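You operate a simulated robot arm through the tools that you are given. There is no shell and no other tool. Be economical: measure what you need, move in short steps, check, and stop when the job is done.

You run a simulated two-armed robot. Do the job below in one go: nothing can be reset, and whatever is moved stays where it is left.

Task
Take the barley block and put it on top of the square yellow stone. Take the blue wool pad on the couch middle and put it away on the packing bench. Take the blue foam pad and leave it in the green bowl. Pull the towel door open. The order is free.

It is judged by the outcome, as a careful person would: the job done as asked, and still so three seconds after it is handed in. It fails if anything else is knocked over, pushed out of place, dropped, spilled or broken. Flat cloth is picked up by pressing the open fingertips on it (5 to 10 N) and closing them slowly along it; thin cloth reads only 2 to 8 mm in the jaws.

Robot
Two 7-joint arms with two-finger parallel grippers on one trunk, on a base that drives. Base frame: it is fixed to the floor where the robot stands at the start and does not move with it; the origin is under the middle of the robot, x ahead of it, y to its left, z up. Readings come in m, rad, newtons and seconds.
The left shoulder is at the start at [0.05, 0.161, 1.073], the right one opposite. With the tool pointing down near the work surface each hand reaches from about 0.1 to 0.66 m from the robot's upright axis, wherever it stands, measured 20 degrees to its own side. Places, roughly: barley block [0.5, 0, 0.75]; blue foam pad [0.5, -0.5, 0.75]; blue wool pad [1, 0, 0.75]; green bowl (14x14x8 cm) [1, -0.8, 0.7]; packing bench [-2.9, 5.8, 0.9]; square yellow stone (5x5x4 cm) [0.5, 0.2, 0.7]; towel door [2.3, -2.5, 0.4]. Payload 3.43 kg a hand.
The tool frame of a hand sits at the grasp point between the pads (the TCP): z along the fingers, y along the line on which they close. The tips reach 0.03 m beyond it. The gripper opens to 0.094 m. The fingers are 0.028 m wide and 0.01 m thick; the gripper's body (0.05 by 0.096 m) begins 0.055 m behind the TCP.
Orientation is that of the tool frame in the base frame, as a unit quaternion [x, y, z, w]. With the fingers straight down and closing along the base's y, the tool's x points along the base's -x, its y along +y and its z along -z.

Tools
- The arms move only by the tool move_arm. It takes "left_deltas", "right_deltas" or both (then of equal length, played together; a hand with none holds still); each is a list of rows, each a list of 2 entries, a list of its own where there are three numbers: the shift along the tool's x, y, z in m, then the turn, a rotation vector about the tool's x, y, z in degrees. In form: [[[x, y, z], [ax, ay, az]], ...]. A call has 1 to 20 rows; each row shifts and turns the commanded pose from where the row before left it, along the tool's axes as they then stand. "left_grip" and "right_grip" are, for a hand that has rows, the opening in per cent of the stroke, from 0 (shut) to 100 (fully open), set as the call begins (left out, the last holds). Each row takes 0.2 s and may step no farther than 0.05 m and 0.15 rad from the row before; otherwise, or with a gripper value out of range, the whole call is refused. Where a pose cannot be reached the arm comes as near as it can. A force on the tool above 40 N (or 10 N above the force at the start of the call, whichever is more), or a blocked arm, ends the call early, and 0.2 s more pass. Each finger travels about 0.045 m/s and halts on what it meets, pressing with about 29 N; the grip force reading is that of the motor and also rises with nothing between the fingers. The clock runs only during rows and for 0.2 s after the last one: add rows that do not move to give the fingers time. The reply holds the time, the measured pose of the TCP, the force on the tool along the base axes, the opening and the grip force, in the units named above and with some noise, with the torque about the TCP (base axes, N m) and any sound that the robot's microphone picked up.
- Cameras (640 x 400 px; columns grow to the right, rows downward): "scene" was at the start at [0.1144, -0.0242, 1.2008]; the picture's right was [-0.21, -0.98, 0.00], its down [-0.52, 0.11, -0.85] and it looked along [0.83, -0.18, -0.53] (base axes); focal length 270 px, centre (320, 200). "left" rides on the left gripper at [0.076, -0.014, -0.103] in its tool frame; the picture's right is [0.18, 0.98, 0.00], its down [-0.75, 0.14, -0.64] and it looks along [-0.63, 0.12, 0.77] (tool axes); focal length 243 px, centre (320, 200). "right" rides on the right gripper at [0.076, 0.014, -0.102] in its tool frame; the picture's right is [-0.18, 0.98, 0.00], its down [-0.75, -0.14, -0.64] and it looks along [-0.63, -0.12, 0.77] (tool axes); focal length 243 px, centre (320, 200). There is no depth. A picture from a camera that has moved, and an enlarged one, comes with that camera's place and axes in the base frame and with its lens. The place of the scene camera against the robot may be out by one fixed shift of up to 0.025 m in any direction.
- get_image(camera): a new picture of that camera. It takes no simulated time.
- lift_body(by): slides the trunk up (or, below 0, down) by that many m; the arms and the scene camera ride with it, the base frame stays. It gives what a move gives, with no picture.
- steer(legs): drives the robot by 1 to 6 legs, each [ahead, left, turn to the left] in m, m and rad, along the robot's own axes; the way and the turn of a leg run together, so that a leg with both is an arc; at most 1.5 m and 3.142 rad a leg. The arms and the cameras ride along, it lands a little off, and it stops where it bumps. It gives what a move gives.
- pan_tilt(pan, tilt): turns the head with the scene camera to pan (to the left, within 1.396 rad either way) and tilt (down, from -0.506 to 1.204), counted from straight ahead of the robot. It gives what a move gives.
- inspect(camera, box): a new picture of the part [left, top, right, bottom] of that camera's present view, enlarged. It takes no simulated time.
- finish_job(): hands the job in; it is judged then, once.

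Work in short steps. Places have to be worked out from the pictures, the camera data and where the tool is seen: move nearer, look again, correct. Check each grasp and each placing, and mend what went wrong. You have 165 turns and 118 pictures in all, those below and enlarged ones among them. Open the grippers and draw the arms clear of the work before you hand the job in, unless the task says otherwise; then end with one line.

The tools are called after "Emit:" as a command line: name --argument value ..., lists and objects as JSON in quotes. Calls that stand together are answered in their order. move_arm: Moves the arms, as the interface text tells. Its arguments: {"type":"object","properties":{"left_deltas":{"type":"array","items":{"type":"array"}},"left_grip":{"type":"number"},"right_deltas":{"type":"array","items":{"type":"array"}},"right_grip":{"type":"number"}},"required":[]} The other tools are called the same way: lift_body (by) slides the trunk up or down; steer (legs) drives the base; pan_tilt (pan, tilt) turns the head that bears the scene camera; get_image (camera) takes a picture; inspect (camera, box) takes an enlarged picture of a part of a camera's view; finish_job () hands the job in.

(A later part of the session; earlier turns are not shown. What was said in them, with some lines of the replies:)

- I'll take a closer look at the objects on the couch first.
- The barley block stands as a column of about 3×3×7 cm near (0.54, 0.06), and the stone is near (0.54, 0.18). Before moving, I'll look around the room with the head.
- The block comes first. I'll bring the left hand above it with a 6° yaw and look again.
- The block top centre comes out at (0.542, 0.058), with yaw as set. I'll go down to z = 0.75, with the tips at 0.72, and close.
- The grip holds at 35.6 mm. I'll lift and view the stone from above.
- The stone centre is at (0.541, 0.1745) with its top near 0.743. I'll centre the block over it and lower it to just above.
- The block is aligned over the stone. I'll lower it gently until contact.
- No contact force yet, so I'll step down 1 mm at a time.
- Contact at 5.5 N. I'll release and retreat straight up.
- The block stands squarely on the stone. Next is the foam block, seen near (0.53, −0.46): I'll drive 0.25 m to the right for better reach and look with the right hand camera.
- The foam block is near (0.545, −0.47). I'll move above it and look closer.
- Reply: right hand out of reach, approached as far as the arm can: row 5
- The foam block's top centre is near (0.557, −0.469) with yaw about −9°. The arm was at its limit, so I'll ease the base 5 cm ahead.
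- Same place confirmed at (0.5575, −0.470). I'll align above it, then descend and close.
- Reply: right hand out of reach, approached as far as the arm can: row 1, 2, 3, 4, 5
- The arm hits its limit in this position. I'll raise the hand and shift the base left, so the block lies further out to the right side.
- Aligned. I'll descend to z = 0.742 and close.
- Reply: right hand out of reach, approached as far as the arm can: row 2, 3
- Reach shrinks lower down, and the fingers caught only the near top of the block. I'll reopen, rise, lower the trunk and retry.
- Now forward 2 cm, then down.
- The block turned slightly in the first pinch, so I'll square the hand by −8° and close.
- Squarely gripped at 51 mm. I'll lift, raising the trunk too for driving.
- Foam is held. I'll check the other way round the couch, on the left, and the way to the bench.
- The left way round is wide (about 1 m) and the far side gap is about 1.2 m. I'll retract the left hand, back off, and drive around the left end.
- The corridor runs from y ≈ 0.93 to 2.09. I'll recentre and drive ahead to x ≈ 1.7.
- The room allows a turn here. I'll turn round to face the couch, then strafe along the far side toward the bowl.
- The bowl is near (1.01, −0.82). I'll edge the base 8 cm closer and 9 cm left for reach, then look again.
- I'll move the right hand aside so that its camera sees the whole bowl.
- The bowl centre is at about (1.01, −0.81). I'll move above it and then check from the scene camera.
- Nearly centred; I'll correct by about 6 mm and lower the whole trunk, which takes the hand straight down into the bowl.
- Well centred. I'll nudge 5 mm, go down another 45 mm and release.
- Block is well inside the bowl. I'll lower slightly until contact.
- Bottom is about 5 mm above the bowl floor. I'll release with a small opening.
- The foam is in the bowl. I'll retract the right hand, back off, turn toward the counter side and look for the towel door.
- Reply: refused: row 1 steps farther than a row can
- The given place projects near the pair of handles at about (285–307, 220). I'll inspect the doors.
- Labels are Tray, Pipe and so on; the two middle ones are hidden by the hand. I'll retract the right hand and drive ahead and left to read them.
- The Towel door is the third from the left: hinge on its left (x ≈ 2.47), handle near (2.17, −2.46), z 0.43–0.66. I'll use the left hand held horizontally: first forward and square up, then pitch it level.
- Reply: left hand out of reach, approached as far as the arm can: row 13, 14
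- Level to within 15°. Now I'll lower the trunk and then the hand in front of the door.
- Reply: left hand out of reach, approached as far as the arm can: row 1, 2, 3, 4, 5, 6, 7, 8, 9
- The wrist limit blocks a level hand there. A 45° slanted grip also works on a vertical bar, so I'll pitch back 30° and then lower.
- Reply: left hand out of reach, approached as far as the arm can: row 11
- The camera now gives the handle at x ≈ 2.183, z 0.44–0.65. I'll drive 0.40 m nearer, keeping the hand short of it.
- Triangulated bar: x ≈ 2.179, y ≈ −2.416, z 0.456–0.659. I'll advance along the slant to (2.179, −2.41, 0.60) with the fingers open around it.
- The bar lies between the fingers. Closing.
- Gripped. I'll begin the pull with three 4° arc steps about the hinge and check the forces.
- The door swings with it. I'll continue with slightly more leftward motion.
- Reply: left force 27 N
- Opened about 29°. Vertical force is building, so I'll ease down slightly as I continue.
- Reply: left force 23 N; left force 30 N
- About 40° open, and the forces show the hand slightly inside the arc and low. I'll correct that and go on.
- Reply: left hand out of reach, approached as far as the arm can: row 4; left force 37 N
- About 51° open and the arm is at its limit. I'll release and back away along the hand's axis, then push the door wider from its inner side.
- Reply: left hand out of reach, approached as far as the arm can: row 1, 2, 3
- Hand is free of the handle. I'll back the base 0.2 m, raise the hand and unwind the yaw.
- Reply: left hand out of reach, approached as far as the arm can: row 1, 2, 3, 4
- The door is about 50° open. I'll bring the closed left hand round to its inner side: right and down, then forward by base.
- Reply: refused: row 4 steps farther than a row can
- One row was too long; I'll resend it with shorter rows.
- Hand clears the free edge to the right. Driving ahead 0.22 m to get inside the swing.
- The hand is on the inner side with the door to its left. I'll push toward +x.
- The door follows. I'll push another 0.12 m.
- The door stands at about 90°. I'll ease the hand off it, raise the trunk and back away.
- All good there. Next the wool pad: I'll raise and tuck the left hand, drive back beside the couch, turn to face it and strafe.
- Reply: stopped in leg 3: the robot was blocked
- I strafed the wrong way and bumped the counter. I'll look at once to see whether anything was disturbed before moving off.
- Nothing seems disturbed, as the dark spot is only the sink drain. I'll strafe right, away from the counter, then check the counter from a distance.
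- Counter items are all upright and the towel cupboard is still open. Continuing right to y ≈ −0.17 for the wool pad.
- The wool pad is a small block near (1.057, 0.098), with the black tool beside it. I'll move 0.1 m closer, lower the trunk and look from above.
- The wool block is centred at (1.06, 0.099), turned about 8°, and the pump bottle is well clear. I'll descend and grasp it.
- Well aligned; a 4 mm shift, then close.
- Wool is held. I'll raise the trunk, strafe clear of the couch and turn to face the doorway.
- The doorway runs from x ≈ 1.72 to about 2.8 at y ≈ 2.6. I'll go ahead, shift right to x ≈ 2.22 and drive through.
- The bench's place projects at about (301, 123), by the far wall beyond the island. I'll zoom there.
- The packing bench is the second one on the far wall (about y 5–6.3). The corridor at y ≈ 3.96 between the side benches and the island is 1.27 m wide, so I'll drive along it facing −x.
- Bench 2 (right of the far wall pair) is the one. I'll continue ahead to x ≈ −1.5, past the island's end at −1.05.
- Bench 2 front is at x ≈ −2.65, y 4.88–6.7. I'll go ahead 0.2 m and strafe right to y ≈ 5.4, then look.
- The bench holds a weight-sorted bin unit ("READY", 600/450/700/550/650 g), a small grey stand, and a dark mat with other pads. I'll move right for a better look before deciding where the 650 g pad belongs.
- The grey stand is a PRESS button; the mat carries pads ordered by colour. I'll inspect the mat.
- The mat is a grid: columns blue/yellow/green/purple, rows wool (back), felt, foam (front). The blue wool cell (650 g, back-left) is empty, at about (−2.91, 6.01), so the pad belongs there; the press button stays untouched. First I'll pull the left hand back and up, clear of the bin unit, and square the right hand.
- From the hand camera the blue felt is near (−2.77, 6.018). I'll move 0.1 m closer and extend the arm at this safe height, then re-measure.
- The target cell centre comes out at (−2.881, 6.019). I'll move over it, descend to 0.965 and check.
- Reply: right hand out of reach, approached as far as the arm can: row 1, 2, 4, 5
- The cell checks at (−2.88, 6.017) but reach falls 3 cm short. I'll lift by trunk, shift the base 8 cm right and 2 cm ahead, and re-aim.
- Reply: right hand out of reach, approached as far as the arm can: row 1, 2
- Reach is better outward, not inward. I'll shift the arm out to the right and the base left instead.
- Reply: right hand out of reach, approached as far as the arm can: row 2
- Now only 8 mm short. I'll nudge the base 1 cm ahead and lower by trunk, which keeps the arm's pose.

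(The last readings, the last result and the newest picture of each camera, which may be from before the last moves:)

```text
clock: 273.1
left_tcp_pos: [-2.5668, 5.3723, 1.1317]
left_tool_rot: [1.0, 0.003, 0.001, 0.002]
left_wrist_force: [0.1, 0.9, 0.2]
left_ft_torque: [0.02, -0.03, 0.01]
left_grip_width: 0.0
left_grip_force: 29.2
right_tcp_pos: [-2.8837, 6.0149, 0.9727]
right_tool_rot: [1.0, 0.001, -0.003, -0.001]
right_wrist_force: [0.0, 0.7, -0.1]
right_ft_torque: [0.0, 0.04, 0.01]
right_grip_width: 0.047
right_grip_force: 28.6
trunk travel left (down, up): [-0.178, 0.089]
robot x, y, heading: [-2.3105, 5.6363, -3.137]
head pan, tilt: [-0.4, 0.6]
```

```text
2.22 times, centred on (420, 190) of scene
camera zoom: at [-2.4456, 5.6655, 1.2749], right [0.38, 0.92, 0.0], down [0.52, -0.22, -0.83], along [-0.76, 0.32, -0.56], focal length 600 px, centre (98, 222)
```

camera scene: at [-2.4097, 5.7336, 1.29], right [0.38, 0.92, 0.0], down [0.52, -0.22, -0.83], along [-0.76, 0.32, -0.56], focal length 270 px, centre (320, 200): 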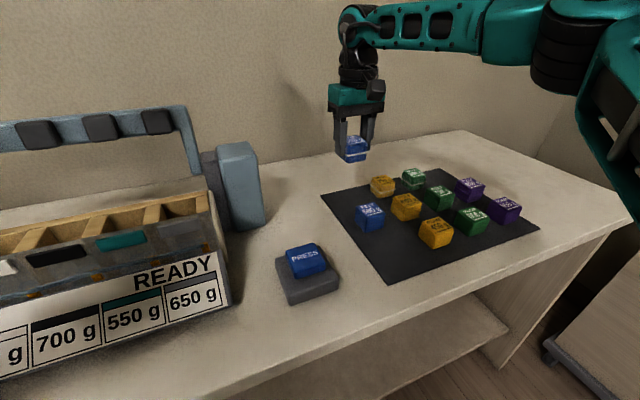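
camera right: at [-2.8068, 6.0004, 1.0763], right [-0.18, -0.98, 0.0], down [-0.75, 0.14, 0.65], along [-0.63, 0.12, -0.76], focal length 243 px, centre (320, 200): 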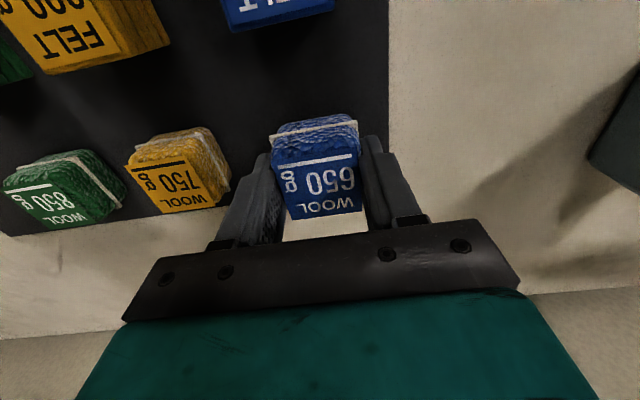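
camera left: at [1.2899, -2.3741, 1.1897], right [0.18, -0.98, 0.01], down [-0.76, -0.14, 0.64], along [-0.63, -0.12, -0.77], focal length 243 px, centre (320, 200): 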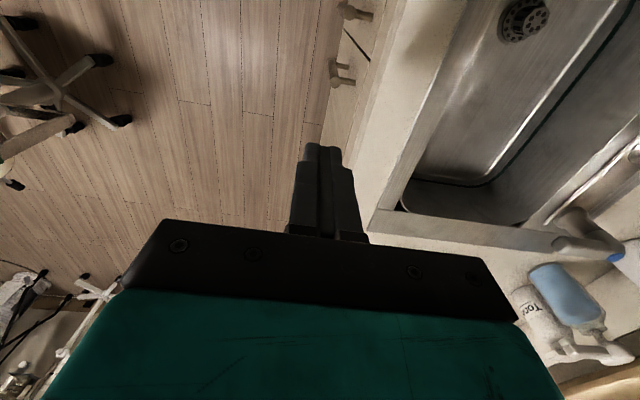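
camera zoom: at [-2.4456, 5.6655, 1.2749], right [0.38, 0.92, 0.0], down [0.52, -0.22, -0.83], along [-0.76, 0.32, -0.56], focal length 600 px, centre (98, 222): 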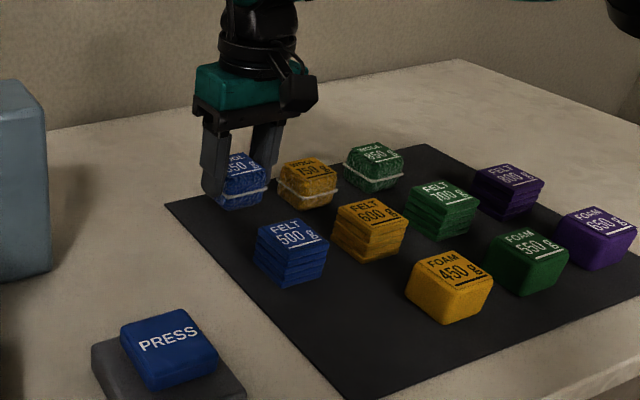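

It lines up with the row and column. Lowering further until contact.

Emit:
lift_body --by -0.022

Emit:
lift_body --by -0.006

```text
clock: 273.7
left_tcp_pos: [-2.5667, 5.3723, 1.1098]
left_tool_rot: [1.0, 0.003, 0.0, 0.003]
left_wrist_force: [-0.2, 0.1, -0.7]
left_ft_torque: [0.01, 0.02, 0.0]
left_grip_width: 0.0
left_grip_force: 29.0
right_tcp_pos: [-2.8831, 6.0139, 0.9496]
right_tool_rot: [1.0, 0.001, -0.003, 0.0]
right_wrist_force: [-0.5, -0.6, -0.4]
right_ft_torque: [0.03, 0.01, 0.01]
right_grip_width: 0.0471
right_grip_force: 29.4
trunk travel left (down, up): [-0.156, 0.111]
robot x, y, heading: [-2.3111, 5.6346, -3.126]
head pan, tilt: [-0.4, 0.6]
```

```text
clock: 274.3
left_tcp_pos: [-2.566, 5.3715, 1.1049]
left_tool_rot: [1.0, 0.004, 0.001, 0.002]
left_wrist_force: [0.3, 0.3, 0.3]
left_ft_torque: [0.02, -0.02, 0.02]
left_grip_width: 0.0
left_grip_force: 28.8
right_tcp_pos: [-2.8841, 6.0153, 0.9462]
right_tool_rot: [1.0, 0.001, -0.004, -0.001]
right_wrist_force: [0.0, 1.0, 5.5]
right_ft_torque: [-0.01, -0.12, -0.01]
right_grip_width: 0.0472
right_grip_force: 29.3
trunk travel left (down, up): [-0.15, 0.117]
robot x, y, heading: [-2.3106, 5.6354, -3.136]
head pan, tilt: [-0.4, 0.6]
```

Contact at 5.5 N. I'll release with a limited opening and rise straight up by trunk.

Emit:
move_arm --right_deltas '[[[0, 0, 0], [0, 0, 0]], [[0, 0, 0], [0, 0, 0]], [[0, 0, 0], [0, 0, 0]]]' --right_grip 70

Emit:
lift_body --by 0.11

Emit:
get_image --camera "right"

Emit:
inspect --camera "scene" --box '[300, 100, 540, 280]'

```text
clock: 275.1
left_tcp_pos: [-2.5659, 5.3726, 1.1036]
left_tool_rot: [1.0, 0.004, 0.001, 0.002]
left_wrist_force: [-0.1, 0.1, 0.8]
left_ft_torque: [-0.03, -0.03, -0.03]
left_grip_width: 0.0
left_grip_force: 29.6
right_tcp_pos: [-2.8837, 6.0149, 0.9456]
right_tool_rot: [1.0, 0.0, -0.002, -0.001]
right_wrist_force: [0.3, -0.1, 0.9]
right_ft_torque: [0.05, -0.02, 0.01]
right_grip_width: 0.0661
right_grip_force: 0.0
trunk travel left (down, up): [-0.15, 0.117]
robot x, y, heading: [-2.3117, 5.6392, -3.14]
head pan, tilt: [-0.4, 0.6]
```

```text
clock: 276.5
left_tcp_pos: [-2.5662, 5.3737, 1.2133]
left_tool_rot: [1.0, 0.004, 0.001, 0.002]
left_wrist_force: [0.4, -1.0, -0.1]
left_ft_torque: [-0.04, -0.01, 0.02]
left_grip_width: 0.0
left_grip_force: 28.6
right_tcp_pos: [-2.8835, 6.0148, 1.0554]
right_tool_rot: [1.0, 0.001, -0.002, -0.001]
right_wrist_force: [-0.1, 0.5, 0.8]
right_ft_torque: [-0.04, -0.01, 0.0]
right_grip_width: 0.0659
right_grip_force: 0.2
trunk travel left (down, up): [-0.26, 0.007]
robot x, y, heading: [-2.3103, 5.637, -3.136]
head pan, tilt: [-0.4, 0.6]
```

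```text
17 pictures are left
camera right: at [-2.8069, 6.0004, 1.158], right [-0.18, -0.98, 0.0], down [-0.75, 0.14, 0.65], along [-0.63, 0.12, -0.76], focal length 243 px, centre (320, 200)
```

right: 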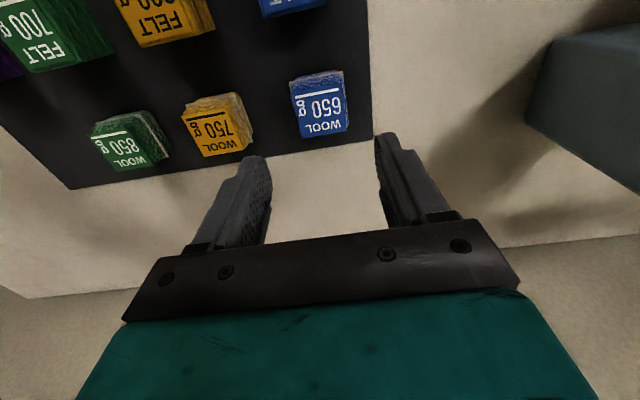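

```text
2.22 times, centred on (420, 190) of scene
camera zoom: at [-2.4459, 5.6655, 1.3568], right [0.38, 0.92, 0.0], down [0.52, -0.22, -0.82], along [-0.76, 0.32, -0.57], focal length 600 px, centre (98, 222)
```

zoom: 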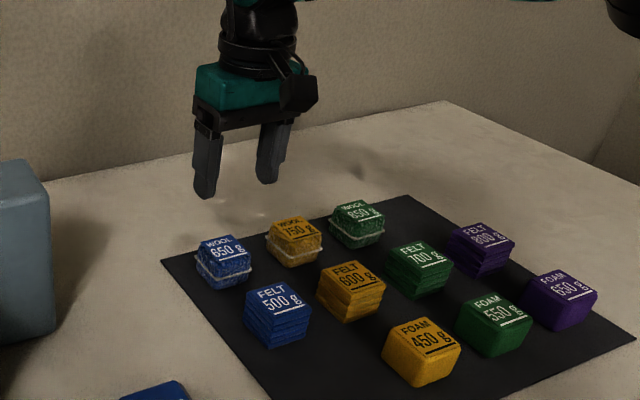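

The wool pad sits in its cell, with nothing else moved. I'll back away and open both grippers.

Emit:
steer --legs '[[-0.45, 0, 0]]'

Emit:
move_arm --left_deltas '[[[0, 0, 0], [0, 0, 0]], [[0, 0, 0], [0, 0, 0]], [[0, 0, 0], [0, 0, 0]], [[0, 0, 0], [0, 0, 0]], [[0, 0, 0], [0, 0, 0]], [[0, 0, 0], [0, 0, 0]]]' --left_grip 100 --right_deltas '[[[0, 0, 0], [0, 0, 0]], [[0, 0, 0], [0, 0, 0]], [[0, 0, 0], [0, 0, 0]], [[0, 0, 0], [0, 0, 0]], [[0, 0, 0], [0, 0, 0]], [[0, 0, 0], [0, 0, 0]]]' --right_grip 100

Emit:
get_image --camera "scene"

```text
clock: 279.2
left_tcp_pos: [-2.123, 5.3764, 1.214]
left_tool_rot: [1.0, 0.003, 0.001, 0.003]
left_wrist_force: [-0.3, 0.7, -0.6]
left_ft_torque: [-0.01, -0.02, -0.02]
left_grip_width: 0.0002
left_grip_force: 28.9
right_tcp_pos: [-2.4408, 6.0177, 1.0552]
right_tool_rot: [1.0, 0.001, -0.003, 0.0]
right_wrist_force: [0.6, -0.1, 0.0]
right_ft_torque: [0.02, -0.01, 0.01]
right_grip_width: 0.0658
right_grip_force: 0.2
trunk travel left (down, up): [-0.26, 0.007]
robot x, y, heading: [-1.8696, 5.6402, -3.132]
head pan, tilt: [-0.4, 0.6]
```

```text
clock: 280.6
left_tcp_pos: [-2.1233, 5.3765, 1.2134]
left_tool_rot: [1.0, 0.003, 0.001, 0.003]
left_wrist_force: [-0.4, -0.3, -0.3]
left_ft_torque: [-0.01, -0.02, 0.0]
left_grip_width: 0.0939
left_grip_force: 0.1
right_tcp_pos: [-2.4406, 6.0182, 1.0548]
right_tool_rot: [1.0, 0.001, -0.001, -0.001]
right_wrist_force: [0.0, -0.6, 0.3]
right_ft_torque: [-0.04, -0.02, -0.02]
right_grip_width: 0.0938
right_grip_force: 0.1
trunk travel left (down, up): [-0.26, 0.007]
robot x, y, heading: [-1.864, 5.643, -3.136]
head pan, tilt: [-0.4, 0.6]
```

```text
15 pictures are left
camera scene: at [-2.003, 5.6687, 1.3569], right [0.38, 0.92, 0.0], down [0.52, -0.22, -0.83], along [-0.76, 0.32, -0.56], focal length 270 px, centre (320, 200)
```

scene: 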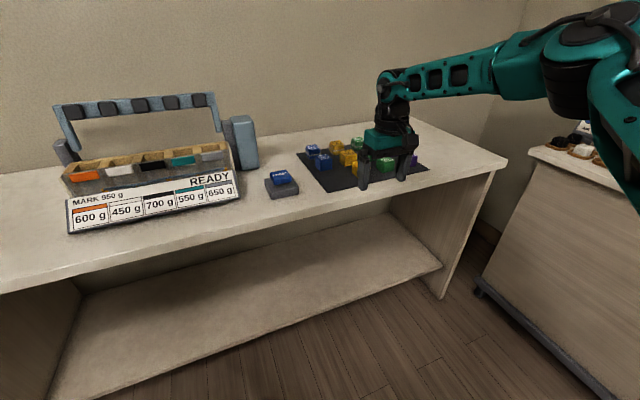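

All four parts are done, both grippers are open and the arms are clear, so I'm handing the job in.

Emit:
finish_job

```text
The job is handed in.
```

All four parts are done: the barley block stands on the square yellow stone, the blue foam pad is in the green bowl, the towel door is open at about 90°, and the blue wool pad is in the empty blue wool cell of the packing-bench mat; the base once bumped the counter, but nothing looked disturbed afterwards.
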